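You operate a simulated robot arm through the tools that you are given. There is no shell and no other tool.

The job below is to be done with a simulated robot arm. You get a single attempt, and the scene is never put back.

JOB
Lift the cream pebble print off the pins, then punch the waves print and pin it there.
Fine: one push, with the sheet at the stops; the pebble print lies before the jogging corner.
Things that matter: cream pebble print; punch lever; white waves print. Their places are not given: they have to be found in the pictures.

It is judged by the outcome, as a careful person would: the job done as asked, and still so three seconds after it is handed in. It fails if anything else is knocked over, pushed out of place, dropped, spilled or broken. Flat cloth is picked up by pressing the open fingertips on it (5 to 10 N) and closing them slowly along it; thin cloth reads only 2 to 8 mm in the jaws.

ROBOT AND FRAMES
A 7-joint arm with a two-finger parallel gripper, fixed in place. Base frame: the origin is on the floor under the middle of its stand, x ahead of it, y to its left, z up. Lengths are in mm, angles in degrees, forces in N, time in s.
With the tool pointing down near the work surface it reaches from about 380 to 880 mm from the base axis. Its first joint turns from -166.0 to 166.0 degrees. Payload 3.43 kg.
Tool frame: the origin (TCP) lies between the finger pads and is the grasp point; the fingertips stand 34 mm ahead of it; z points along the fingers, y is the line along which they close. Largest opening 128 mm; finger width 24, thickness 12; the body of the gripper, 48 by 130 mm, starts 96 mm behind the TCP.
Orientation is that of the tool frame in the base frame, as a unit quaternion [w, x, y, z]. With the fingers straight down and closing along the base's y, the tool's x points along the base's -x, its y along +y and its z along -z.

CONTROLS
- The arm moves only by the tool apply_moves. Its argument "motion" is a list of rows, each a list of 3 entries, a list of its own where there are three numbers: the shift along the tool's x, y, z in units of 25 mm (1.0 is 25 mm), then the turn, a rotation vector about the tool's x, y, z in units of 5 degrees (1.0 is 5 degrees), then the closure, from 0 (fully open) to 1 (shut). In form: [[[dx, dy, dz], [wx, wy, wz], fingers], ...]. A call has 1 to 20 rows; each row shifts and turns the commanded pose from where the row before left it, along the tool's axes as they then stand. A call with a number of a shift or a turn outside -1 to 1 is refused whole. Each row takes 0.2 s and may step no farther than 50 mm and 8.6 degrees from the row before; otherwise, or with a gripper value out of range, the whole call is refused. A pose out of reach is approached as far as the arm can. The call stops where the force on the tool passes 60 N (or 10 N more than at its start, if that is more) or the arm is blocked; 0.2 s more then pass. Each finger travels about 153 mm/s and halts on what it meets, pressing with about 24 N; the grip force reading is that of the motor and also rises with nothing between the fingers. The clock runs only during rows and for 0.2 s after the last one: add rows that do not move to give the fingers time. The reply holds the time, the measured pose of the TCP, the force on the tool along the base axes, the opening and the grip force, in the units named above and with some noise, with the torque about the TCP (base axes, N m) and any sound that the robot's microphone picked up.
- Cameras (640 x 400 px; columns grow to the right, rows downward): "scene" is fixed at [57.6, 493.9, 1477.9]; the picture's right is [-0.13, -0.99, 0.00], its down [-0.62, 0.08, -0.78] and it looks along [0.77, -0.10, -0.63] (base axes); focal length 351 px, centre (320, 200). "wrist" rides on the gripper at [76, -11, -160] in the tool frame; the picture's right is [0.15, 0.99, 0.00], its down [-0.88, 0.13, -0.46] and it looks along [-0.45, 0.07, 0.89] (tool axes); focal length 234 px, centre (320, 200).
- snapshot(camera): a new picture of that camera. No time passes.
- locate(camera, pixels): for up to 12 pixels [column, row] of the newest picture of that camera ("zoom" is the newest enlarged one), the place [x, y, z] in the base frame of the surface seen there, good to about 3 mm, but the place of the scene camera against the robot may be out by one fixed shift of up to 25 mm in any direction. No time passes.
- zoom(camera, box): a new picture of the part [left, top, right, bottom] of that camera's present view, enlarged. No time passes.
- finish_job(): hands the job in; it is judged then, once.

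Leave the gripper open and the arm clear of the work at the hand-in unless told otherwise.

The tools are called after "Emit:" as name(argument=value, ...) on one line, values as JSON. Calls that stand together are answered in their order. apply_moves: Moves the arm, as the interface text tells. Its arguments: {"type":"object","properties":{"motion":{"type":"array","items":{"type":"array"}}},"required":["motion"]} The other tools are called the same way: snapshot (camera) takes a picture; locate (camera, pixels) gives the place of the surface under pixels of a picture; zoom (camera, box) takes an enlarged picture of a part of a camera's view; finish_job () hands the job in.

At the start:

```text
time: 0.0
tcp_pos: [476.7, 290.3, 1236.8]
tcp_rot: [0.0, 0.0, 1.0, 0.001]
ft_force: [0.5, 0.6, -0.1]
wrist_torque: [0.01, 0.0, 0.02]
width: 128.1
grip_force: 0.1
```

scene: 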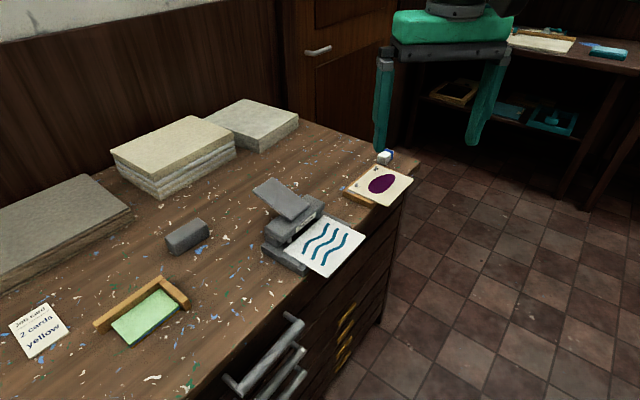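
wrist: 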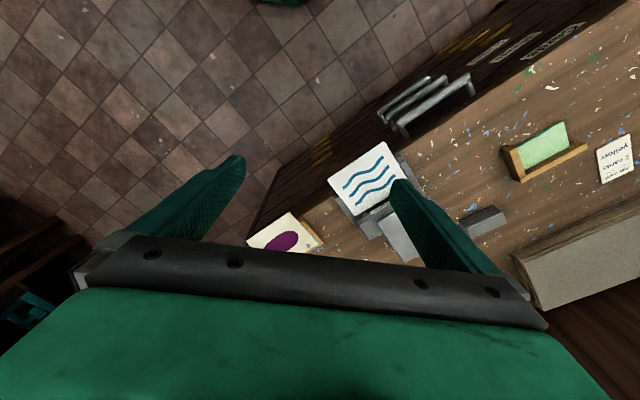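

I see a bench with a punch (around pixel 295,230), a waves print in its mouth (330,245), and a pebble print on a pin bar (380,185). There is also a jogging corner with a green card (145,315). I'll zoom in on each.

Emit:
zoom(camera="scene", box=[240, 140, 440, 290])

Emit:
zoom(camera="scene", box=[0, 200, 260, 400])

Emit:
zoom(camera="wrist", box=[230, 100, 640, 300])

```text
2.67 times, centred on (340, 215) of scene
```

zoom: 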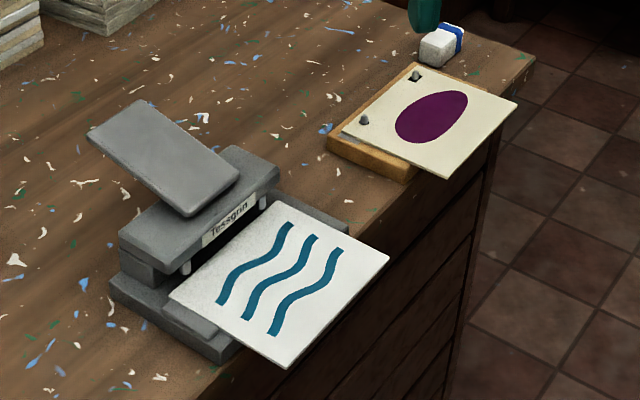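

```text
2.00 times, centred on (130, 300) of scene
```

zoom: 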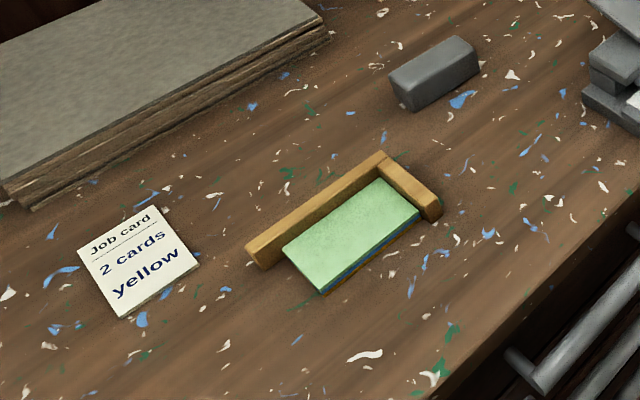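

```text
1.56 times, centred on (435, 200) of wrist
```

zoom: 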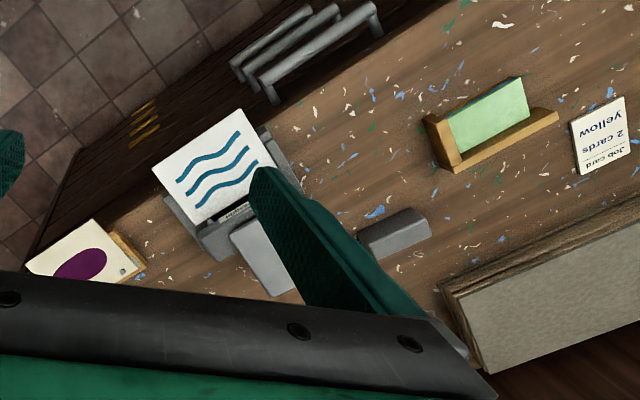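

I'll now measure the main points with both cameras, so I can compare the scene camera's offset with the wrist camera.

Emit:
locate(camera="wrist", pixels=[[385, 142], [329, 180], [351, 214], [290, 213], [323, 243], [308, 274], [507, 153], [515, 177], [585, 145], [562, 123], [603, 140], [470, 222]])

Emit:
locate(camera="scene", pixels=[[366, 236], [329, 276], [303, 253], [346, 223], [412, 179], [386, 206], [396, 168], [376, 185], [270, 190], [308, 211], [387, 156], [190, 237]])

```text
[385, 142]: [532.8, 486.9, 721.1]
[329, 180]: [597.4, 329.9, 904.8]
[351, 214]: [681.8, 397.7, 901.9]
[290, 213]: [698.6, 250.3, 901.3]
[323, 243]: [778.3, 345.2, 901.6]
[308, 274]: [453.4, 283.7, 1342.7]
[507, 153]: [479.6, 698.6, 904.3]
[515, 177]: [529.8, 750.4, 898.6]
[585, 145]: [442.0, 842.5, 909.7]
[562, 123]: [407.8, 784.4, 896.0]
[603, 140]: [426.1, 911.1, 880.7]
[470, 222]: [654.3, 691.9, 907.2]
```

```text
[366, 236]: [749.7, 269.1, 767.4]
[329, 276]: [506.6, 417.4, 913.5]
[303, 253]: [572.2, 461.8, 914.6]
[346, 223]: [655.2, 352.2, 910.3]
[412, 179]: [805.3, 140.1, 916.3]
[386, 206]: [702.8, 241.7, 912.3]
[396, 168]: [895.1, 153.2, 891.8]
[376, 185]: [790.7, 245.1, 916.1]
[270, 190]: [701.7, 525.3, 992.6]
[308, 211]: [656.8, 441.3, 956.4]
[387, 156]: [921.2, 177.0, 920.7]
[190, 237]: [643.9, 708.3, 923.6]
```

The bench's front edge runs diagonally, roughly facing the robot at a yaw of about 37°. I'll turn the tool to that yaw at this safe height, then look again.

Emit:
apply_moves(motion=[[[0, 0, 0], [0, 0, -0.925], 0], [[0, 0, 0], [0, 0, -0.925], 0], [[0, 0, 0], [0, 0, -0.925], 0], [[0, 0, 0], [0, 0, -0.925], 0], [[0, 0, 0], [0, 0, -0.925], 0], [[0, 0, 0], [0, 0, -0.925], 0], [[0, 0, 0], [0, 0, -0.925], 0], [[0, 0, 0], [0, 0, -0.925], 0]])

Emit:
snapshot(camera="wrist")

```text
time: 1.8
tcp_pos: [475.4, 290.9, 1237.7]
tcp_rot: [0.0, -0.317, 0.948, 0.0]
ft_force: [-0.1, 0.1, -0.1]
wrist_torque: [0.02, -0.02, -0.02]
width: 128.1
grip_force: 0.0
```

```text
taken
```

wrist: 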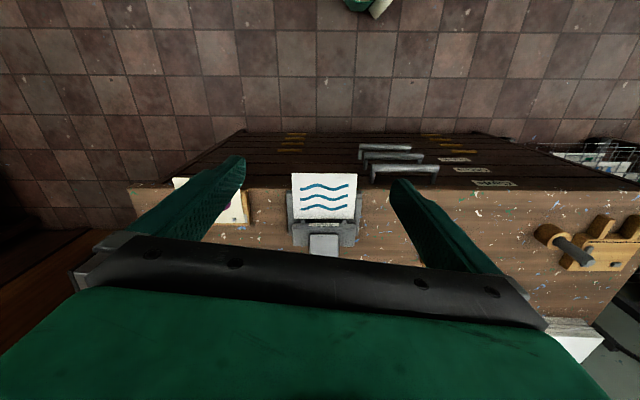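

Emit:
zoom(camera="wrist", box=[230, 130, 420, 260])

Emit:
locate(camera="wrist", pixels=[[293, 175], [357, 175], [355, 219], [295, 220], [370, 190], [270, 190], [325, 243], [290, 238], [358, 238], [450, 190], [230, 207], [243, 206]])

```text
3.08 times, centred on (325, 195) of wrist
```

zoom: 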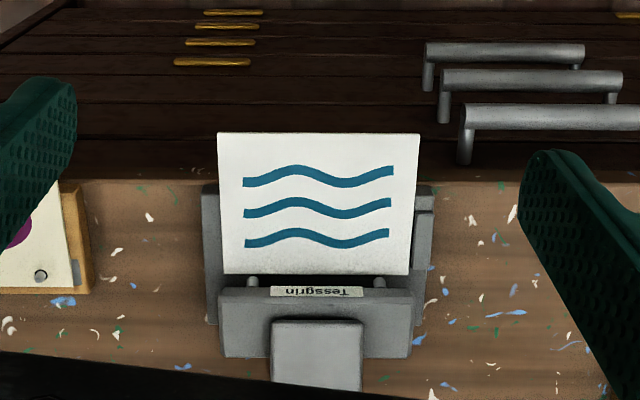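

```text
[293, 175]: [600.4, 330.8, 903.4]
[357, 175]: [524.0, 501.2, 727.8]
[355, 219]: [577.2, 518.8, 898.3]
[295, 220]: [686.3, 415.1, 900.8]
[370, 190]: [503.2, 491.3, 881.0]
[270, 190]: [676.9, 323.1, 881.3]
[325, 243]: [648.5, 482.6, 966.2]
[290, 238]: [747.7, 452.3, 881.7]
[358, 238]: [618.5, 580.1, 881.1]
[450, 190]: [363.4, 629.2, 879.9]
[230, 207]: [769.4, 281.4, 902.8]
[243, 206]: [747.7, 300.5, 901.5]
```

The bench front edge runs through about (503,491) and (677,323), so its inward normal is at a yaw of about 45.6°. I'll turn the last 8.6° and move the wrist camera closer to the punch. The fingertips will stay above z 1060, well above the lever.

Emit:
apply_moves(motion=[[[0, 0, 0], [0, 0, -0.86], 0], [[0, 0, 0], [0, 0, -0.86], 0], [[-0.857, 0.09, 0.786], [0, 0, 0], 0], [[-0.857, 0.09, 0.786], [0, 0, 0], 0], [[-0.857, 0.09, 0.786], [0, 0, 0], 0], [[-0.857, 0.09, 0.786], [0, 0, 0], 0], [[-0.857, 0.09, 0.786], [0, 0, 0], 0], [[-0.857, 0.09, 0.786], [0, 0, 0], 0], [[-0.857, 0.09, 0.786], [0, 0, 0], 0], [[0, 0, 0], [0, 0, 0], 0]])

Emit:
snapshot(camera="wrist")

Emit:
snapshot(camera="scene")

```text
time: 4.0
tcp_pos: [569.6, 406.5, 1100.5]
tcp_rot: [0.0, -0.387, 0.922, 0.001]
ft_force: [0.0, -0.3, 0.3]
wrist_torque: [0.05, -0.04, 0.01]
width: 128.2
grip_force: 0.0
```

```text
taken
```

wrist: 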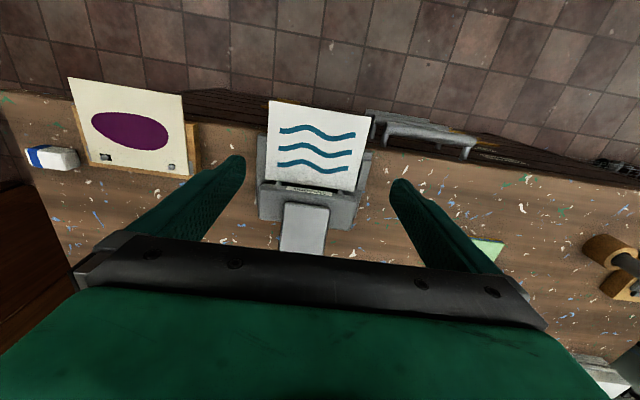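

```text
taken
```

scene: 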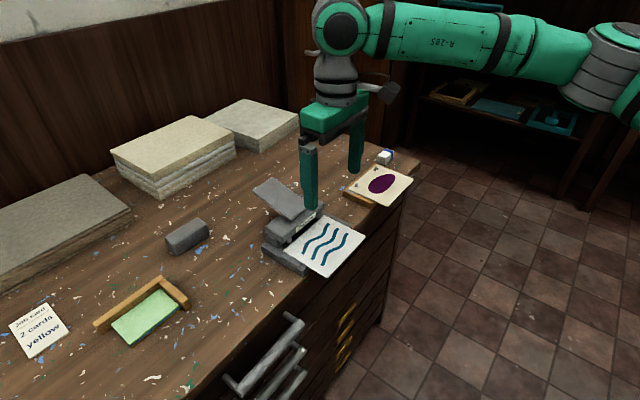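

A good close view. I'll zoom in on the pebble print and pins (135,130) and on the punch (310,170).

Emit:
zoom(camera="wrist", box=[50, 70, 210, 190])

Emit:
locate(camera="zoom", pixels=[[73, 33], [527, 94], [580, 425], [155, 360], [220, 345], [485, 380], [600, 300], [600, 420], [100, 200], [300, 230], [620, 200], [30, 380]])

Emit:
zoom(camera="wrist", box=[245, 85, 385, 260])

```text
3.33 times, centred on (130, 130) of wrist
```

zoom: 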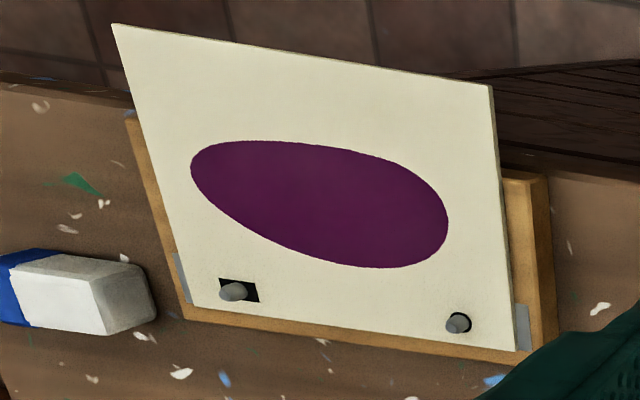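

```text
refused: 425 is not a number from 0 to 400
```

```text
2.29 times, centred on (315, 172) of wrist
```

zoom: 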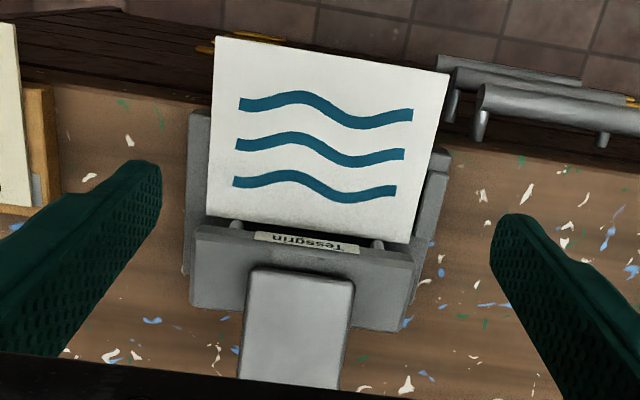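

Pebble print: the pin on the picture's right has a round hole (zoom 458,323), and the left pin has a slot (232,291). I'll measure the corners, pins and punch from the wrist view.

Emit:
locate(camera="wrist", pixels=[[69, 79], [180, 97], [187, 173], [93, 160.5], [103.6, 157.3], [171.4, 166.5], [108, 152], [176, 160], [190, 130], [197, 124], [80, 120], [193, 176]])

Emit:
locate(camera="wrist", pixels=[[270, 102], [368, 118], [355, 188], [268, 180], [280, 181], [340, 190], [264, 196], [352, 205], [305, 210], [303, 248], [260, 170], [370, 160]])

```text
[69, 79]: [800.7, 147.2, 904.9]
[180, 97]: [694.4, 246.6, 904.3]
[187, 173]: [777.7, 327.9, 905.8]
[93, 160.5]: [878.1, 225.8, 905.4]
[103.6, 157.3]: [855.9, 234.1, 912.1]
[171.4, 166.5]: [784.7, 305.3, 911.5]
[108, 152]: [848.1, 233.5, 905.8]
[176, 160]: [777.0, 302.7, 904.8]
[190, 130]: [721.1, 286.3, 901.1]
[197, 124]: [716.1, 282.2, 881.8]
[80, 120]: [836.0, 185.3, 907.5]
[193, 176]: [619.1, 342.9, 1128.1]
```

```text
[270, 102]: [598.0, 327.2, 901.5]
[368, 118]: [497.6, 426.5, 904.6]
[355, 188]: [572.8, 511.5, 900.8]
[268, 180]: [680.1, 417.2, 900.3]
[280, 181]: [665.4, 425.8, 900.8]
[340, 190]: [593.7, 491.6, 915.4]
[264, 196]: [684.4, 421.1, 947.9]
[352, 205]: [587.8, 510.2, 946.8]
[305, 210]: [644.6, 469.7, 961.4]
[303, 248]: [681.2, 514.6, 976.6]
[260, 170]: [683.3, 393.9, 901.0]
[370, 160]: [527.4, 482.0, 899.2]
```

Emit:
zoom(camera="scene", box=[245, 165, 375, 285])

Emit:
zoom(camera="wrist", box=[250, 150, 320, 220])

Emit:
zoom(camera="wrist", box=[320, 140, 390, 220])

```text
3.33 times, centred on (310, 225) of scene
```

zoom: 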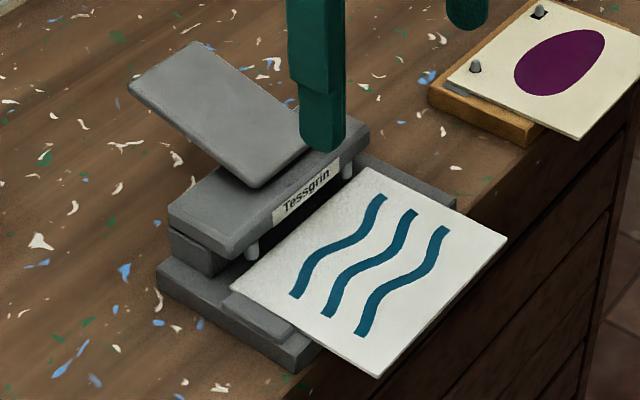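

```text
5.71 times, centred on (285, 185) of wrist
```

zoom: 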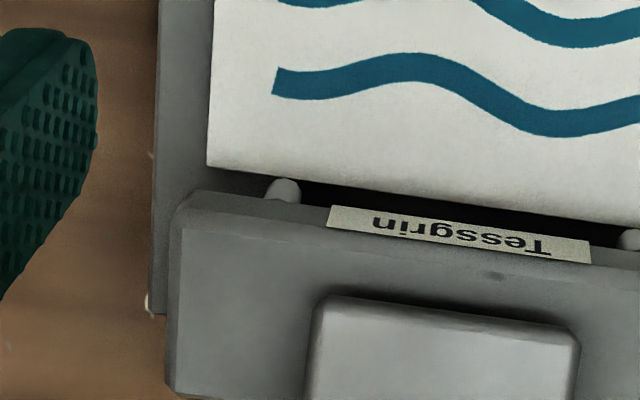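

```text
5.00 times, centred on (355, 180) of wrist
```

zoom: 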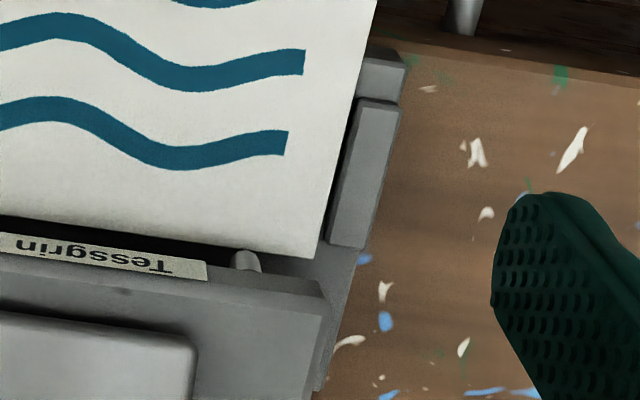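

The sheet in the punch is not yet in the mouth. There are two punch pins at the mouth and a raised side rail at the picture's right (zoom 370,180). I'll move right along the bench, at the same height, to view the pebble print the same way.

Emit:
locate(camera="wrist", pixels=[[372, 113], [440, 133], [470, 140], [385, 135], [468, 152], [278.9, 182.5], [341, 191], [366, 130], [378, 150], [355, 200], [263, 140], [369, 155]])

Emit:
apply_moves(motion=[[[-0.036, -0.982, 0], [0, 0, 0], 0], [[-0.036, -0.982, 0], [0, 0, 0], 0], [[-0.036, -0.982, 0], [0, 0, 0], 0], [[-0.036, -0.982, 0], [0, 0, 0], 0], [[-0.036, -0.982, 0], [0, 0, 0], 0], [[-0.036, -0.982, 0], [0, 0, 0], 0], [[-0.036, -0.982, 0], [0, 0, 0], 0], [[-0.036, -0.982, 0], [0, 0, 0], 0], [[-0.036, -0.982, 0], [0, 0, 0], 0], [[-0.036, -0.982, 0], [0, 0, 0], 0], [[-0.036, -0.982, 0], [0, 0, 0], 0], [[0, 0, 0], [0, 0, 0], 0]])

Emit:
snapshot(camera="wrist")

```text
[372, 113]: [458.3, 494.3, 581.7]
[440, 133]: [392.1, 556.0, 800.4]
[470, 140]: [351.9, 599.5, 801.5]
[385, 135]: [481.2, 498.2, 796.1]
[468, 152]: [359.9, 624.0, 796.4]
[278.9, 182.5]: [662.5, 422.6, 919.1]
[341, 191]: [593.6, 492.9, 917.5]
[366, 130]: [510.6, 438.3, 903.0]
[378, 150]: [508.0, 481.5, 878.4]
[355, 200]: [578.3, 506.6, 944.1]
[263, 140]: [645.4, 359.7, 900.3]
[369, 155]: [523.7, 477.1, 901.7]
```

```text
time: 6.6
tcp_pos: [750.6, 240.8, 1097.9]
tcp_rot: [0.0, -0.387, 0.922, 0.001]
ft_force: [-0.4, 0.4, -0.1]
wrist_torque: [0.0, 0.01, -0.02]
width: 127.9
grip_force: 0.1
out of reach, approached as far as the arm can: row 11
```

```text
taken
```

wrist: 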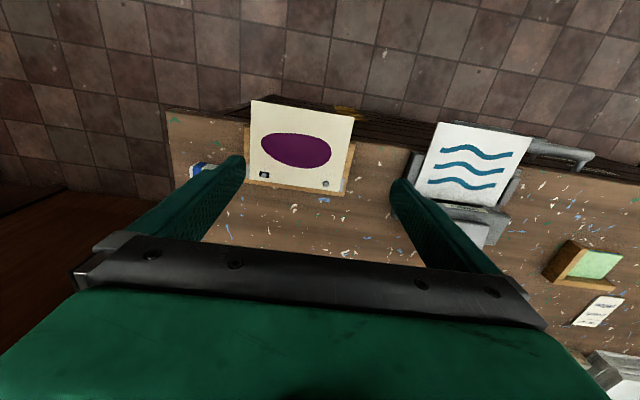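

Handles stick out to about n≈670 at z≈800, well below the sheets. Now I'll zoom on the pebble print, at about (300,145).

Emit:
zoom(camera="wrist", box=[235, 90, 365, 200])

Emit:
locate(camera="zoom", pixels=[[85, 43], [550, 107], [510, 358], [80, 312], [139, 302], [415, 336], [300, 70], [180, 55], [430, 92], [540, 250], [572, 235], [580, 300]])

```text
3.64 times, centred on (300, 145) of wrist
```

zoom: 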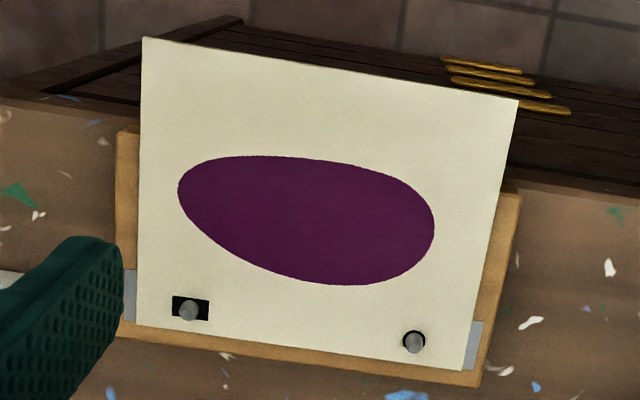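

```text
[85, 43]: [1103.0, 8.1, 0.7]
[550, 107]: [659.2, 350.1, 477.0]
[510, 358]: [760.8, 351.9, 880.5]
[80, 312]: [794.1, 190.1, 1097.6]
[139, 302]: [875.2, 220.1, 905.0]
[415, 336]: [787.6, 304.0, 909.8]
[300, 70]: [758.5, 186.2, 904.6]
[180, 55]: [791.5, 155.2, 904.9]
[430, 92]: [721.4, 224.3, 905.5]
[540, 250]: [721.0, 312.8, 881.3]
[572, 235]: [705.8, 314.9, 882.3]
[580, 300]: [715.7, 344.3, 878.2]
```

Emit:
locate(camera="zoom", pixels=[[146, 42], [513, 102], [465, 366], [140, 322], [189, 307], [414, 340], [512, 200], [125, 140], [475, 378], [128, 330], [574, 190], [60, 108]])

Emit:
locate(camera="zoom", pixels=[[330, 75], [240, 60], [420, 90], [490, 250], [500, 190], [480, 300], [142, 150], [142, 230], [250, 336], [320, 346], [400, 357], [475, 340]])

```text
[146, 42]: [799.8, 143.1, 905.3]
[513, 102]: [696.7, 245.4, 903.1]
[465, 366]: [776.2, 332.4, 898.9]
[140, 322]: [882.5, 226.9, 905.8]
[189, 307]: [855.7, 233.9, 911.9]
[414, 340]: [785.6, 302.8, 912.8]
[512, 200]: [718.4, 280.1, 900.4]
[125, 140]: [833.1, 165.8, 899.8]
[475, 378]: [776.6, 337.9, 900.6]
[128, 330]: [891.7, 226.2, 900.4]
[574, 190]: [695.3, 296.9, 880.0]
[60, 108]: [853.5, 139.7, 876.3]
```

```text
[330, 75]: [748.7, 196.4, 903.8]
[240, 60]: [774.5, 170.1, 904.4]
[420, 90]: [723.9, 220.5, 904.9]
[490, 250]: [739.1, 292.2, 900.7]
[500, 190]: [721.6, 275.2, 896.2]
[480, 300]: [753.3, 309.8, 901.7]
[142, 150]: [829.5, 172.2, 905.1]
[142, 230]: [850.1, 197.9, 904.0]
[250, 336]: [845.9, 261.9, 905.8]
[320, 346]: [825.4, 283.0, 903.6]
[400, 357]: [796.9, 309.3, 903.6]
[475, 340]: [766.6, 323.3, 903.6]
```

The pebble print's overhanging front edge runs from (799.8,143.1) to (696.7,245.4), with its top at z≈905 and a 37 mm overhang. The pins are at (855.7,233.9) and (785.6,302.8). I'll back off toward the robot and swing the tool to horizontal in free air, ready to pinch the overhang.

Emit:
apply_moves(motion=[[[0.8, -0.25, 0], [0, 0, 0], 0], [[0.8, -0.25, 0], [0, 0, 0], 0], [[0.8, -0.25, 0], [0, 0, 0], 0], [[0.8, -0.25, 0], [0, 0, 0], 0], [[0.8, -0.25, 0], [0, 0, 0], 0], [[0.8, 0, 0], [0, 0, 0], 0], [[0, 0, 0], [0, -1, 0], 0], [[0, 0, 0], [0, -1, 0], 0], [[0, 0, 0], [0, -1, 0], 0], [[0, 0, 0], [0, -1, 0], 0], [[0, 0, 0], [0, -1, 0], 0], [[0, 0, 0], [0, -1, 0], 0], [[0, 0, 0], [0, -1, 0], 0], [[0, 0, 0], [0, -1, 0], 0], [[0, 0, 0], [0, -1, 0], 0], [[0, 0, 0], [0, 0, 0], 0]])

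```text
time: 10.0
tcp_pos: [690.4, 134.7, 1096.8]
tcp_rot: [0.354, -0.358, 0.851, 0.149]
ft_force: [-0.9, -0.6, 0.7]
wrist_torque: [0.0, 0.01, -0.01]
width: 128.0
grip_force: 0.1
```

Emit:
apply_moves(motion=[[[0, 0, 0], [0, -1, 0], 0.3], [[0, 0, 0], [0, -1, 0], 0.3], [[0, 0, 0], [0, -1, 0], 0.3], [[0, 0, 0], [0, -1, 0], 0.3], [[0, 0, 0], [0, -1, 0], 0.3], [[0, 0, 0], [0, -1, 0], 0.3], [[0, 0, 0], [0, -1, 0], 0.3], [[0, 0, 0], [0, -1, 0], 0.3], [[0, 0, 0], [0, -1, 0], 0.3], [[0, 0, 0], [0, 0, 0], 0.3]])

Emit:
snapshot(camera="scene")

```text
time: 12.2
tcp_pos: [689.8, 133.9, 1097.9]
tcp_rot: [0.652, -0.273, 0.653, 0.273]
ft_force: [-0.1, 0.2, -0.1]
wrist_torque: [0.0, 0.01, 0.01]
width: 89.9
grip_force: 0.2
```

```text
taken
```

scene: 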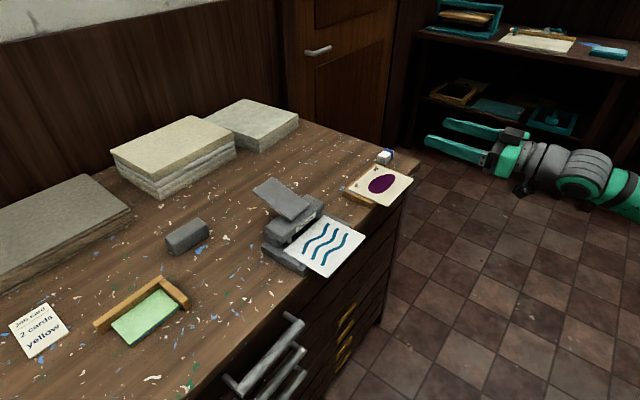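

The tool is now horizontal, pointing at the bench (z axis (0.70, 0.71, 0)). Next I roll 90° so the fingers close vertically.

Emit:
apply_moves(motion=[[[0, 0, 0], [0, 0, -1], 0.6], [[0, 0, 0], [0, 0, -1], 0.6], [[0, 0, 0], [0, 0, -1], 0.6], [[0, 0, 0], [0, 0, -1], 0.6], [[0, 0, 0], [0, 0, -1], 0.6], [[0, 0, 0], [0, 0, -1], 0.6], [[0, 0, 0], [0, 0, -1], 0.6], [[0, 0, 0], [0, 0, -1], 0.6], [[0, 0, 0], [0, 0, -1], 0.6], [[0, 0, 0], [0, 0, -1], 0.6], [[0, 0, 0], [0, 0, -1], 0.6], [[0, 0, 0], [0, 0, -1], 0.6], [[0, 0, 0], [0, 0, -1], 0.6], [[0, 0, 0], [0, 0, -1], 0.6], [[0, 0, 0], [0, 0, -1], 0.6], [[0, 0, 0], [0, 0, -1], 0.6], [[0, 0, 0], [0, 0, -1], 0.6], [[0, 0, 0], [0, 0, -1], 0.6], [[0, 0, 0], [0, 0, 0], 0.6], [[0, 0, 0], [0, 0, 0], 0.6]])

Emit:
snapshot(camera="wrist")

Emit:
snapshot(camera="scene")

```text
time: 16.4
tcp_pos: [710.0, 97.0, 1394.1]
tcp_rot: [-0.647, 0.66, -0.28, 0.258]
ft_force: [0.3, 0.4, -0.3]
wrist_torque: [-0.01, 0.0, -0.01]
width: 51.3
grip_force: 0.1
out of reach, approached as far as the arm can: row 9, 10, 11, 12, 13, 14, 15, 16, 17, 18
```

```text
taken
```

wrist: 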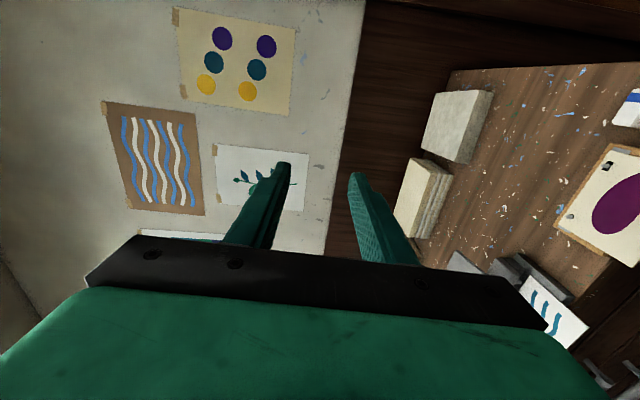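

```text
taken
```

scene: 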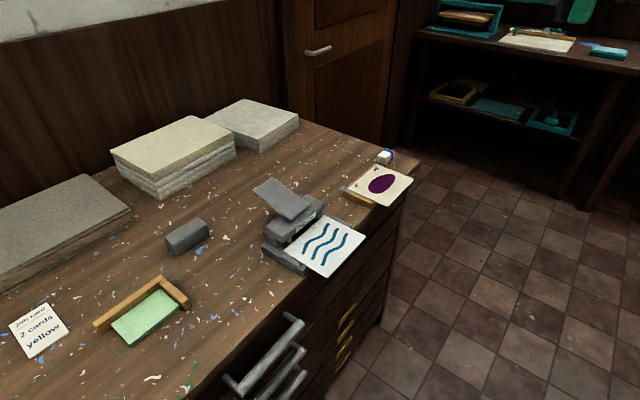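

That roll direction ran into the arm's limits and it drifted up to z 1394 in free air. I'll roll back the other way and check that the pose recovers.

Emit:
apply_moves(motion=[[[0, 0, 0], [0, 0, 1], 0.6], [[0, 0, 0], [0, 0, 1], 0.6], [[0, 0, 0], [0, 0, 1], 0.6], [[0, 0, 0], [0, 0, 1], 0.6], [[0, 0, 0], [0, 0, 1], 0.6], [[0, 0, 0], [0, 0, 1], 0.6], [[0, 0, 0], [0, 0, 1], 0.6], [[0, 0, 0], [0, 0, 1], 0.6], [[0, 0, 0], [0, 0, 1], 0.6], [[0, 0, 0], [0, 0, 1], 0.6], [[0, 0, 0], [0, 0, 1], 0.6], [[0, 0, 0], [0, 0, 1], 0.6], [[0, 0, 0], [0, 0, 0], 0.6]])

```text
time: 19.2
tcp_pos: [707.8, 98.5, 1393.9]
tcp_rot: [0.7, -0.432, 0.56, 0.096]
ft_force: [-0.4, 0.9, 0.4]
wrist_torque: [-0.03, -0.01, 0.0]
width: 51.2
grip_force: 0.0
```

Emit:
apply_moves(motion=[[[0, 0, 0], [0, 0, 1], 0.6], [[0, 0, 0], [0, 0, 1], 0.6], [[0, 0, 0], [0, 0, 1], 0.6], [[0, 0, 0], [0, 0, 1], 0.6], [[0, 0, 0], [0, 0, 1], 0.6], [[0, 0, 0], [0, 0, 1], 0.6], [[0, 0, 0], [0, 0, 1], 0.6], [[0, 0, 0], [0, 0, 1], 0.6], [[0, 0, 0], [0, 0, 1], 0.6], [[0, 0, 0], [0, 0, 1], 0.6], [[0, 0, 0], [0, 0, 1], 0.6], [[0, 0, 0], [0, 0, 1], 0.6], [[0, 0, 0], [0, 0, 0], 0.6]])

```text
time: 22.0
tcp_pos: [708.5, 98.1, 1394.8]
tcp_rot: [0.558, -0.096, 0.701, 0.434]
ft_force: [-1.0, -0.3, -0.4]
wrist_torque: [-0.03, -0.02, -0.04]
width: 51.2
grip_force: 0.0
```

Emit:
apply_moves(motion=[[[0, 0, 0], [0, 0, 1], 0.6], [[0, 0, 0], [0, 0, 1], 0.6], [[0, 0, 0], [0, 0, 1], 0.6], [[0, 0, 0], [0, 0, 1], 0.6], [[0, 0, 0], [0, 0, 1], 0.6], [[0, 0, 0], [0, 0, 1], 0.6], [[0, 0, 0], [0, 0, 1], 0.6], [[0, 0, 0], [0, 0, 1], 0.6], [[0, 0, 0], [0, 0, 1], 0.6], [[0, 0, 0], [0, 0, 1], 0.6], [[0, 0, 0], [0, 0, 1], 0.6], [[0, 0, 0], [0, 0, 1], 0.6], [[0, 0, 0], [0, 0, 0], 0.6]])

Emit:
snapshot(camera="wrist")

```text
time: 24.8
tcp_pos: [708.3, 97.8, 1395.0]
tcp_rot: [0.267, 0.268, 0.654, 0.655]
ft_force: [0.4, 1.0, 0.3]
wrist_torque: [0.02, 0.0, -0.01]
width: 51.1
grip_force: 0.0
```

```text
taken
```

wrist: 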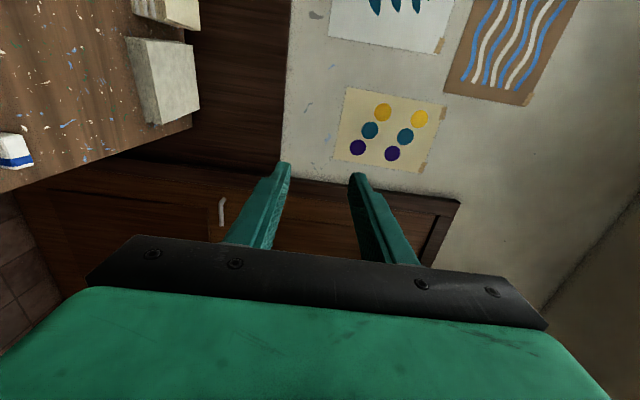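

Now y is up and the tool points at the bench, with the pose holding. I'll come down in free air in front of the bench, fingertips at n≈600 and the sheet edge at n≈662.

Emit:
apply_moves(motion=[[[0.2, -1, 0], [0, 0, 0], 0.6], [[0.2, -1, 0], [0, 0, 0], 0.6], [[0.2, -1, 0], [0, 0, 0], 0.6], [[0.2, -1, 0], [0, 0, 0], 0.6], [[0.2, -1, 0], [0, 0, 0], 0.6], [[0.2, -1, 0], [0, 0, 0], 0.6], [[0.2, -1, 0], [0, 0, 0], 0.6], [[0.17, -1, 0], [0, 0, 0], 0.6], [[0, -1, 0], [0, 0, 0], 0.6], [[0, -1, 0], [0, 0, 0], 0.6], [[0, -1, 0], [0, 0, 0], 0.6], [[0, -1, 0], [0, 0, 0], 0.6], [[0, 0, 0], [0, 0, 0], 0.6]])

```text
time: 27.6
tcp_pos: [681.4, 124.2, 1096.5]
tcp_rot: [0.267, 0.268, 0.654, 0.654]
ft_force: [-0.5, -0.3, -0.7]
wrist_torque: [0.05, 0.01, 0.02]
width: 51.2
grip_force: 0.1
```

Emit:
apply_moves(motion=[[[0, -1, 0], [0, 0, 0], 0.7], [[0, -1, 0], [0, 0, 0], 0.7], [[0, -1, 0], [0, 0, 0], 0.7], [[0, -1, 0], [0, 0, 0], 0.7], [[0, -1, 0], [0, 0, 0], 0.7], [[0, -1, 0], [0, 0, 0], 0.7], [[0, -1, 0], [0, 0, 0], 0.7], [[0.06, -0.7, 0], [0, 0, 0], 0.7], [[0, 0, 0], [0, 0, 0], 0.7]])

Emit:
snapshot(camera="wrist")

Emit:
zoom(camera="scene", box=[320, 120, 480, 250])

```text
time: 29.6
tcp_pos: [679.0, 127.0, 902.4]
tcp_rot: [0.267, 0.268, 0.654, 0.655]
ft_force: [-0.7, -0.7, 0.1]
wrist_torque: [0.01, 0.04, 0.0]
width: 38.5
grip_force: 0.1
```

```text
taken
```

wrist: 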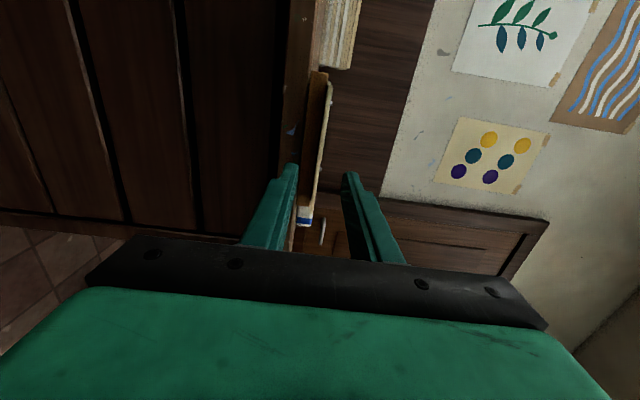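

```text
3.08 times, centred on (400, 185) of scene
```

zoom: 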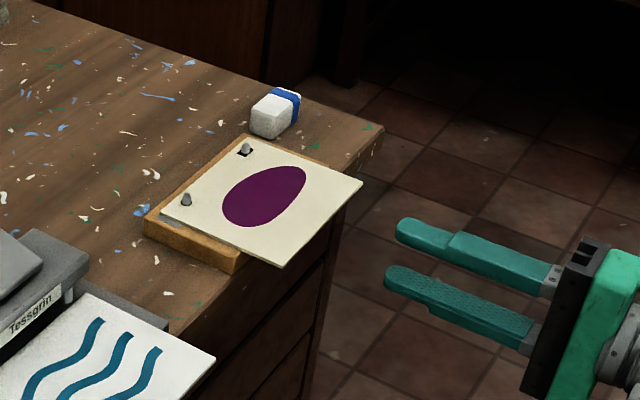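

The sheet shows edge-on as a cream strip around (325,150), between the fingertips. I'll zoom in to check the fingers straddle it.

Emit:
zoom(camera="wrist", box=[260, 60, 380, 240])

Emit:
locate(camera="zoom", pixels=[[330, 120], [322, 180], [318, 240], [310, 280], [300, 120], [340, 60], [372, 240], [275, 220]])

```text
2.22 times, centred on (320, 150) of wrist
```

zoom: 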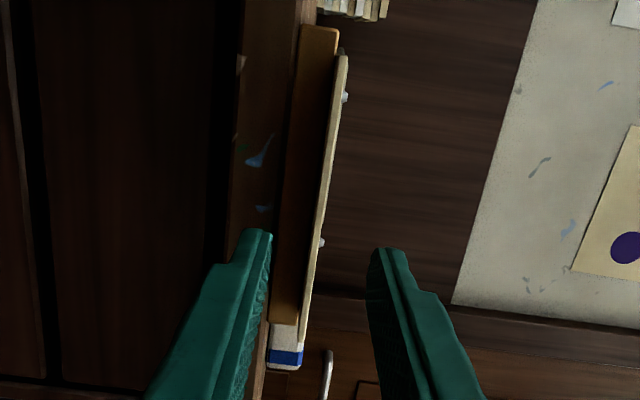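

```text
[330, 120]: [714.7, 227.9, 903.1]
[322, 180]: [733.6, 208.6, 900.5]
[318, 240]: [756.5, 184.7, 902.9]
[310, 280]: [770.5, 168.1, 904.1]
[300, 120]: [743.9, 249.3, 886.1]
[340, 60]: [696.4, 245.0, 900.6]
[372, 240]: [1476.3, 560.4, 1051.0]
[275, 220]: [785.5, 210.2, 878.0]
```

The sheet lies between the fingers, with mid-height about 902.5. I'll narrow the opening to about 20 mm, advance 93 mm so the tips stop just short of the bench edge (n≈693), and then look before closing.

Emit:
apply_moves(motion=[[[-0.08, 0.03, 0], [0, 0, 0], 0.84], [[0, 0, 0], [0, 0, 0], 0.84], [[0, 0, 0.93], [0, 0, 0], 0.84], [[0, 0, 0.93], [0, 0, 0], 0.84], [[0, 0, 0.93], [0, 0, 0], 0.84], [[0, 0, 0.93], [0, 0, 0], 0.84], [[0, 0, 0], [0, 0, 0], 0.84]])

Emit:
snapshot(camera="wrist")

Emit:
zoom(camera="wrist", box=[260, 60, 380, 240])

Emit:
zoom(camera="scene", box=[320, 120, 480, 250])

```text
time: 31.2
tcp_pos: [744.2, 191.0, 901.6]
tcp_rot: [0.267, 0.268, 0.656, 0.654]
ft_force: [1.0, 0.3, -1.0]
wrist_torque: [0.01, 0.03, -0.02]
width: 20.6
grip_force: 0.1
```

```text
taken
```

wrist: 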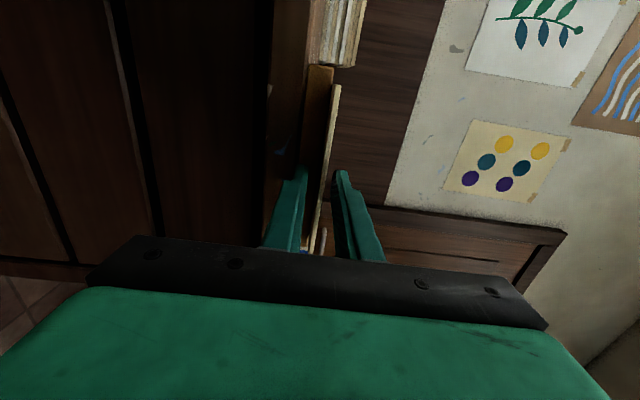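

```text
2.22 times, centred on (320, 150) of wrist
```

zoom: 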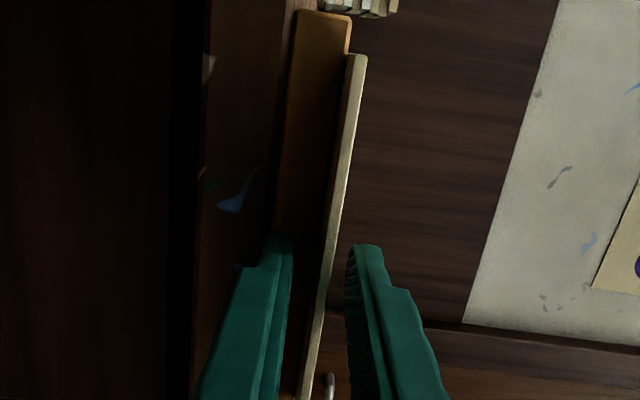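

```text
3.08 times, centred on (400, 185) of scene
```

zoom: 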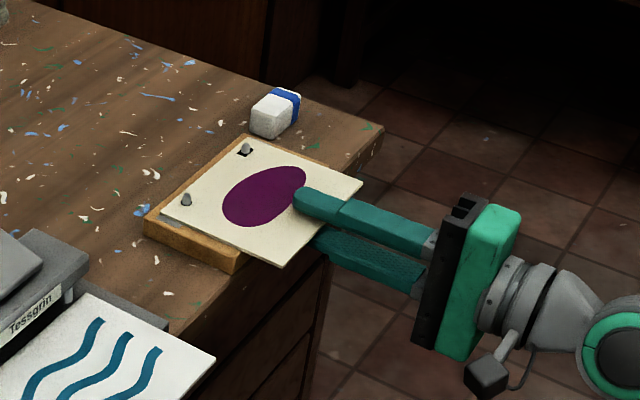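

The sheet is between the fingers but about 2 mm nearer the upper one. I'll raise 2 mm and close slowly.

Emit:
apply_moves(motion=[[[0, 0.08, 0], [0, 0, 0], 0.84], [[0, 0, 0], [0, 0, 0], 0.88], [[0, 0, 0], [0, 0, 0], 0.91], [[0, 0, 0], [0, 0, 0], 0.94], [[0, 0, 0], [0, 0, 0], 0.96]])

Emit:
zoom(camera="wrist", box=[260, 60, 380, 240])

```text
time: 32.4
tcp_pos: [743.8, 191.4, 902.9]
tcp_rot: [0.267, 0.267, 0.655, 0.654]
ft_force: [0.8, -0.2, -0.6]
wrist_torque: [-0.01, 0.0, 0.03]
width: 5.2
grip_force: 0.5
```

```text
2.22 times, centred on (320, 150) of wrist
```

zoom: 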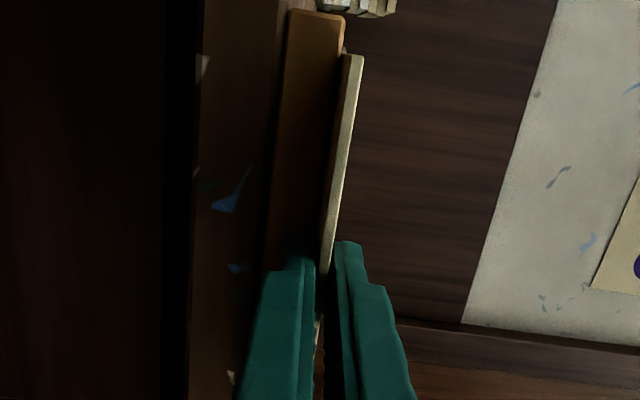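

Emit:
apply_moves(motion=[[[0, 0, 0], [0, 0, 0], 0.97], [[0, 0, 0], [0, 0, 0], 0.98], [[0, 0, 0], [0, 0, 0], 0.99], [[0, 0, 0], [0, 0, 0], 1.0], [[0, 0, 0], [0, 0, 0], 1.0], [[0, 0, 0], [0, 0, 0], 1.0]])

Emit:
zoom(camera="scene", box=[320, 120, 480, 250])

```text
time: 33.8
tcp_pos: [744.3, 192.3, 903.4]
tcp_rot: [0.267, 0.267, 0.655, 0.655]
ft_force: [-0.5, -0.5, 0.0]
wrist_torque: [0.0, 0.02, -0.03]
width: 2.7
grip_force: 23.9
```

```text
3.08 times, centred on (400, 185) of scene
```

zoom: 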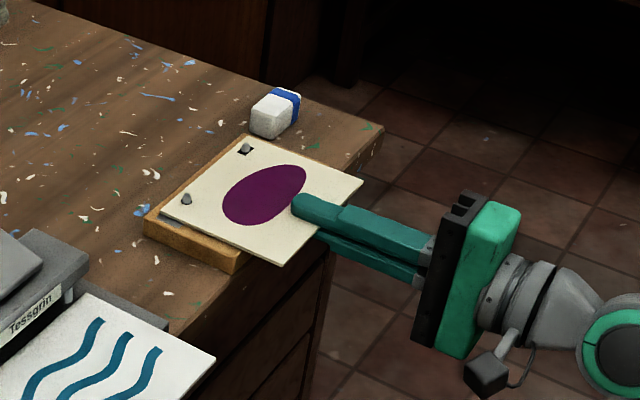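

Gripped at a width of 2.7 mm. I'll record this TCP (744.1, 191.6, 903.3) as the pose on the pins. Now I lift straight up, slowly at first.

Emit:
apply_moves(motion=[[[0, 0.12, 0], [0, 0, 0], 1], [[0, 0.12, 0], [0, 0, 0], 1], [[0, 0.12, 0], [0, 0, 0], 1], [[0, 0.12, 0], [0, 0, 0], 1], [[0, 0.2, 0], [0, 0, 0], 1], [[0, 0.2, 0], [0, 0, 0], 1]])

Emit:
zoom(camera="scene", box=[320, 120, 480, 250])

```text
time: 35.2
tcp_pos: [746.0, 192.7, 925.1]
tcp_rot: [0.267, 0.267, 0.655, 0.655]
ft_force: [-0.2, -0.2, -0.4]
wrist_torque: [0.0, 0.02, 0.0]
width: 2.5
grip_force: 24.1
```

```text
3.08 times, centred on (400, 185) of scene
```

zoom: 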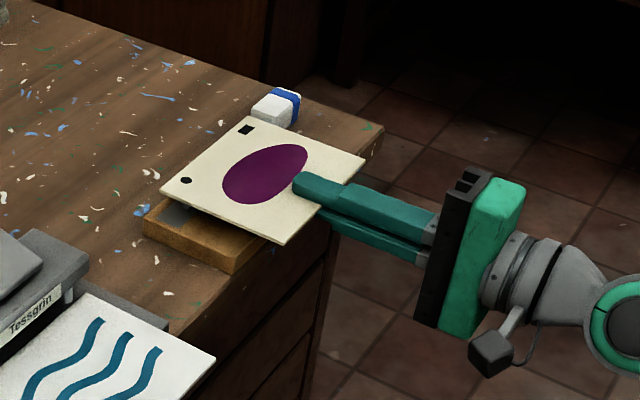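

The print is clear of the pins. I'll note the hole positions in the scene camera as a reference, then raise further.

Emit:
locate(camera="zoom", pixels=[[186, 185], [186, 175], [180, 180], [240, 135], [252, 125], [161, 192], [285, 244], [366, 160], [248, 117]])

Emit:
apply_moves(motion=[[[0, 0.8, 0], [0, 0, 0], 1], [[0, 0.8, 0], [0, 0, 0], 1], [[0, 0.8, 0], [0, 0, 0], 1], [[0, 0.8, 0], [0, 0, 0], 1], [[0, 0.8, 0], [0, 0, 0], 1], [[0, 0.8, 0], [0, 0, 0], 1], [[0, 0, 0], [0, 0, 0], 1]])

Emit:
zoom(camera="scene", box=[320, 120, 480, 250])

```text
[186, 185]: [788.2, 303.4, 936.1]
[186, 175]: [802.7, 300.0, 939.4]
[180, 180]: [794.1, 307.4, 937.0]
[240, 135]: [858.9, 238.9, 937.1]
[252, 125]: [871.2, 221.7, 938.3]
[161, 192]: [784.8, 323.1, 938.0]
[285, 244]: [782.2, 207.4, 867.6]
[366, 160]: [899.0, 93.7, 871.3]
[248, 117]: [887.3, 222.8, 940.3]
```

```text
time: 36.8
tcp_pos: [745.3, 193.0, 1045.8]
tcp_rot: [0.267, 0.268, 0.655, 0.654]
ft_force: [0.1, -0.9, -0.3]
wrist_torque: [-0.01, 0.01, 0.03]
width: 2.6
grip_force: 24.1
```

```text
3.08 times, centred on (400, 185) of scene
```

zoom: 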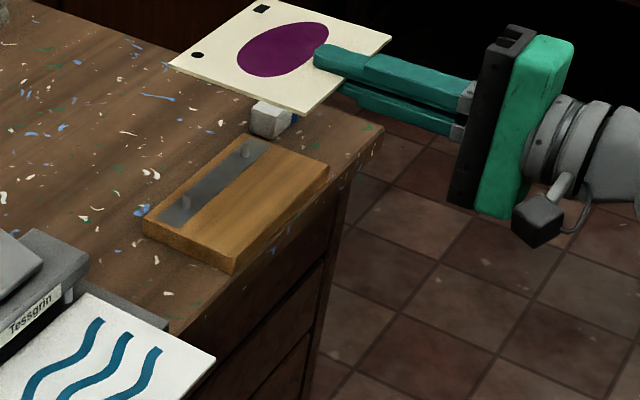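

The pin bar now shows its two bare pins at about (156,200) and (246,149) in the zoom. I'll measure them, then carry the print back and left along the bench front toward the jogging corner at z≈1046.

Emit:
locate(camera="zoom", pixels=[[156, 199], [157, 206], [246, 148], [247, 155], [232, 272], [328, 172], [145, 220], [243, 135], [200, 180], [198, 56], [261, 9]])

Emit:
apply_moves(motion=[[[0.4, 0, -0.8], [0, 0, 0], 1], [[0.8, 0, -0.6], [0, 0, 0], 1], [[1, 0, -0.4], [0, 0, 0], 1], [[1, 0, -0.2], [0, 0, 0], 1], [[1, 0, 0], [0, 0, 0], 1], [[1, 0, 0], [0, 0, 0], 1], [[1, 0, 0], [0, 0, 0], 1], [[1, 0, 0], [0, 0, 0], 1], [[1, 0, 0], [0, 0, 0], 1], [[1, 0, 0], [0, 0, 0], 1], [[1, 0, 0], [0, 0, 0], 1], [[1, 0, 0], [0, 0, 0], 1], [[0, 0, 0], [0, 0, 0], 1]])

Emit:
snapshot(camera="scene")

```text
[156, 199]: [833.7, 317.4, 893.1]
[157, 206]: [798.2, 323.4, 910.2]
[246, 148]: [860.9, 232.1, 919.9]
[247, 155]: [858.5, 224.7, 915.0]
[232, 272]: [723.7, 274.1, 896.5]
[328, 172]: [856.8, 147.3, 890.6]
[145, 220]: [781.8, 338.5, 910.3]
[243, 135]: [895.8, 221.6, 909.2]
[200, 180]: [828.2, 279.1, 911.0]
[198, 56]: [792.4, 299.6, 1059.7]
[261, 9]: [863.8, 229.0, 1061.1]
```

```text
time: 39.6
tcp_pos: [511.8, 352.4, 1045.2]
tcp_rot: [0.268, 0.268, 0.655, 0.654]
ft_force: [-0.7, 0.5, 0.0]
wrist_torque: [0.01, 0.01, 0.01]
width: 2.7
grip_force: 23.7
```

```text
taken
```

scene: 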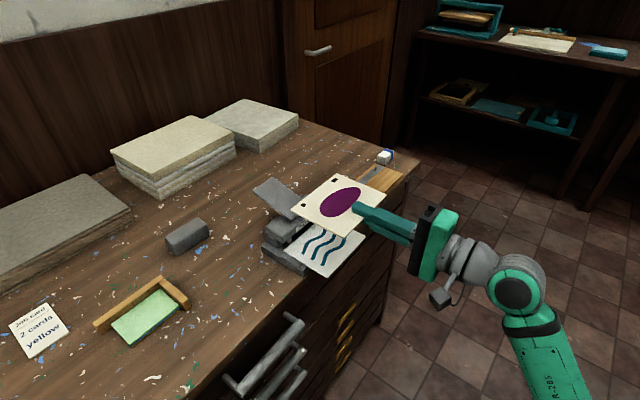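

Carrying fine at z 1045. Now I'll measure the jogging corner and the bench front near it in the scene view.

Emit:
zoom(camera="scene", box=[60, 250, 260, 400])

Emit:
locate(camera="scene", pixels=[[111, 322], [131, 343], [179, 310], [155, 290], [97, 327], [158, 280], [186, 303], [180, 310], [230, 345], [193, 385], [284, 294], [150, 360]])

```text
2.67 times, centred on (160, 325) of scene
```

zoom: 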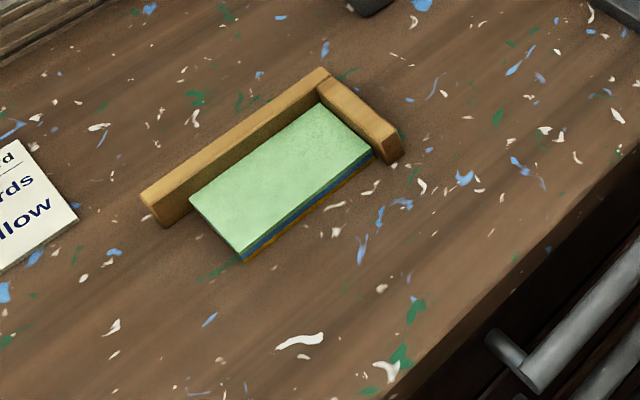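

```text
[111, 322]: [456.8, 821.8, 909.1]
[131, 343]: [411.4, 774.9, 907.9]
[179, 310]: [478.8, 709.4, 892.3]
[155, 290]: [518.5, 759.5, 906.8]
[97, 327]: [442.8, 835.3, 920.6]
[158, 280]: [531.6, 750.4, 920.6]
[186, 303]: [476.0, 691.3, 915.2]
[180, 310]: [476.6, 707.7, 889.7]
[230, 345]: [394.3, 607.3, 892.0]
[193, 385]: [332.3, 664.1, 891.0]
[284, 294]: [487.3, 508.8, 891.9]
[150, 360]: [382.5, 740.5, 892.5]
```

The jogging corner's card front is at n≈838, spanning t≈-257 to -160, so the clear strip in front of it runs from the bench edge (n≈700) to there. I'll carry the print left at z 1045 to centre it at t≈-208.

Emit:
apply_moves(motion=[[[1, 0, 0], [0, 0, 0], 1], [[1, 0, 0], [0, 0, 0], 1], [[1, 0, 0], [0, 0, 0], 1], [[1, 0, 0], [0, 0, 0], 1], [[1, 0, 0], [0, 0, 0], 1], [[1, 0, 0], [0, 0, 0], 1], [[1, 0, 0], [0, 0, 0], 1], [[1, 0, 0], [0, 0, 0], 1], [[1, 0, 0], [0, 0, 0], 1], [[1, 0, 0.4], [0, 0, 0], 1], [[1, 0, 0.4], [0, 0, 0], 1], [[1, 0, 0.4], [0, 0, 0], 1], [[1, 0, 0.4], [0, 0, 0], 1], [[0, 0, 0], [0, 0, 0], 1]])

Emit:
snapshot(camera="scene")

```text
time: 42.6
tcp_pos: [305.7, 609.5, 1046.6]
tcp_rot: [0.267, 0.267, 0.655, 0.655]
ft_force: [0.1, -0.6, 0.2]
wrist_torque: [0.0, -0.04, -0.01]
width: 2.5
grip_force: 24.3
```

```text
taken
```

scene: 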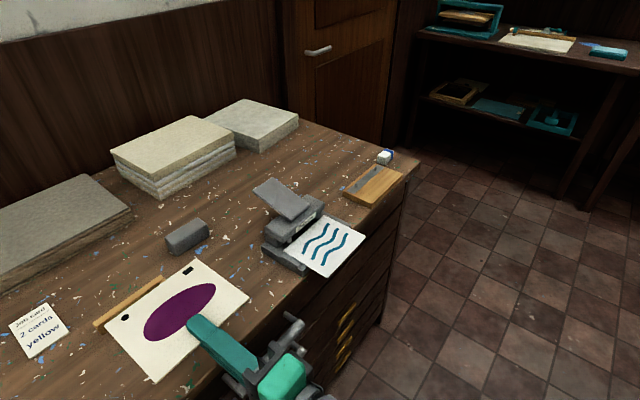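

At t=-208.5 now. I'll descend to z≈905 and then check.

Emit:
apply_moves(motion=[[[0, -0.95, 0.1], [0, 0, 0], 1], [[0, -0.95, 0.1], [0, 0, 0], 1], [[0, -0.95, 0.1], [0, 0, 0], 1], [[0, -0.95, 0.1], [0, 0, 0], 1], [[0, -0.95, 0], [0, 0, 0], 1], [[0, -0.9, 0], [0, 0, 0], 1], [[0, 0, 0], [0, 0, 0], 1]])

Emit:
snapshot(camera="scene")

Emit:
snapshot(camera="wrist")

```text
time: 44.2
tcp_pos: [313.7, 615.8, 902.9]
tcp_rot: [0.268, 0.267, 0.655, 0.654]
ft_force: [0.5, -0.3, 1.0]
wrist_torque: [-0.01, -0.01, 0.0]
width: 2.4
grip_force: 24.0
```

```text
taken
```

scene: 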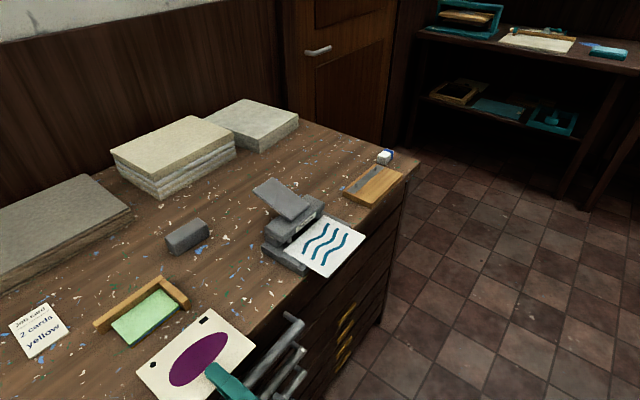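

```text
taken
```

wrist: 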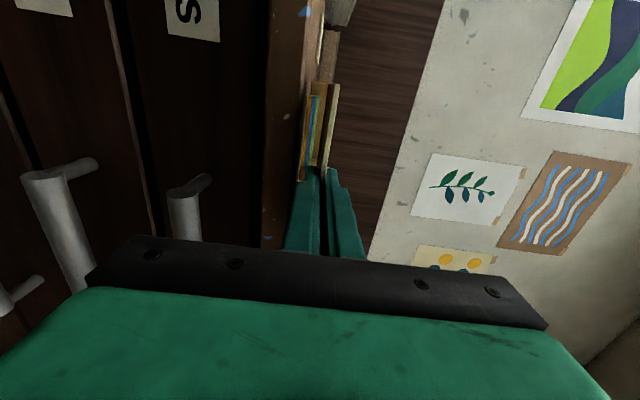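

Emit:
apply_moves(motion=[[[0, -0.3, 0], [0, 0, 0], 1], [[0, -0.3, 0], [0, 0, 0], 1], [[0, -0.12, 0], [0, 0, 0], 1], [[0, 0, 0], [0, 0, 0], 1]])

Emit:
zoom(camera="wrist", box=[260, 60, 380, 240])

```text
time: 45.2
tcp_pos: [311.9, 614.6, 886.1]
tcp_rot: [0.267, 0.267, 0.655, 0.654]
ft_force: [1.2, -0.6, -0.5]
wrist_torque: [-0.01, 0.02, 0.01]
width: 2.5
grip_force: 24.2
```

```text
2.22 times, centred on (320, 150) of wrist
```

zoom: 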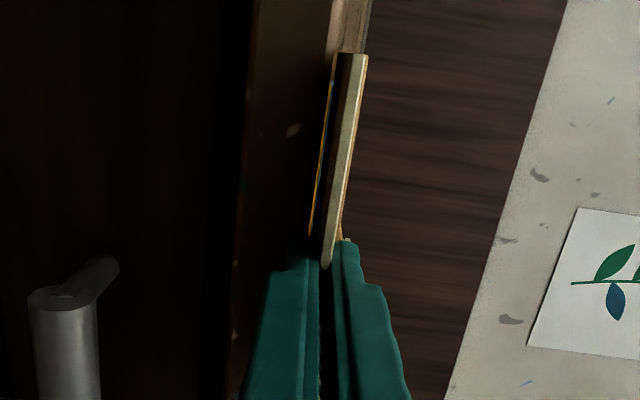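

No contact yet at z 886. I'll step down 1 mm at a time, watching the vertical force.

Emit:
apply_moves(motion=[[[0, -0.04, 0], [0, 0, 0], 1], [[0, -0.04, 0], [0, 0, 0], 1], [[0, 0, 0], [0, 0, 0], 1]])

```text
time: 46.0
tcp_pos: [312.9, 615.6, 884.6]
tcp_rot: [0.267, 0.267, 0.655, 0.655]
ft_force: [0.3, -0.8, -0.4]
wrist_torque: [0.0, 0.02, -0.04]
width: 2.5
grip_force: 23.4
```

Emit:
apply_moves(motion=[[[0, -0.04, 0], [0, 0, 0], 1], [[0, 0, 0], [0, 0, 0], 1], [[0, 0, 0], [0, 0, 0], 1]])

```text
time: 46.8
tcp_pos: [313.0, 614.6, 882.5]
tcp_rot: [0.267, 0.267, 0.655, 0.655]
ft_force: [0.0, 0.4, -0.4]
wrist_torque: [-0.03, 0.02, -0.01]
width: 2.4
grip_force: 23.6
```

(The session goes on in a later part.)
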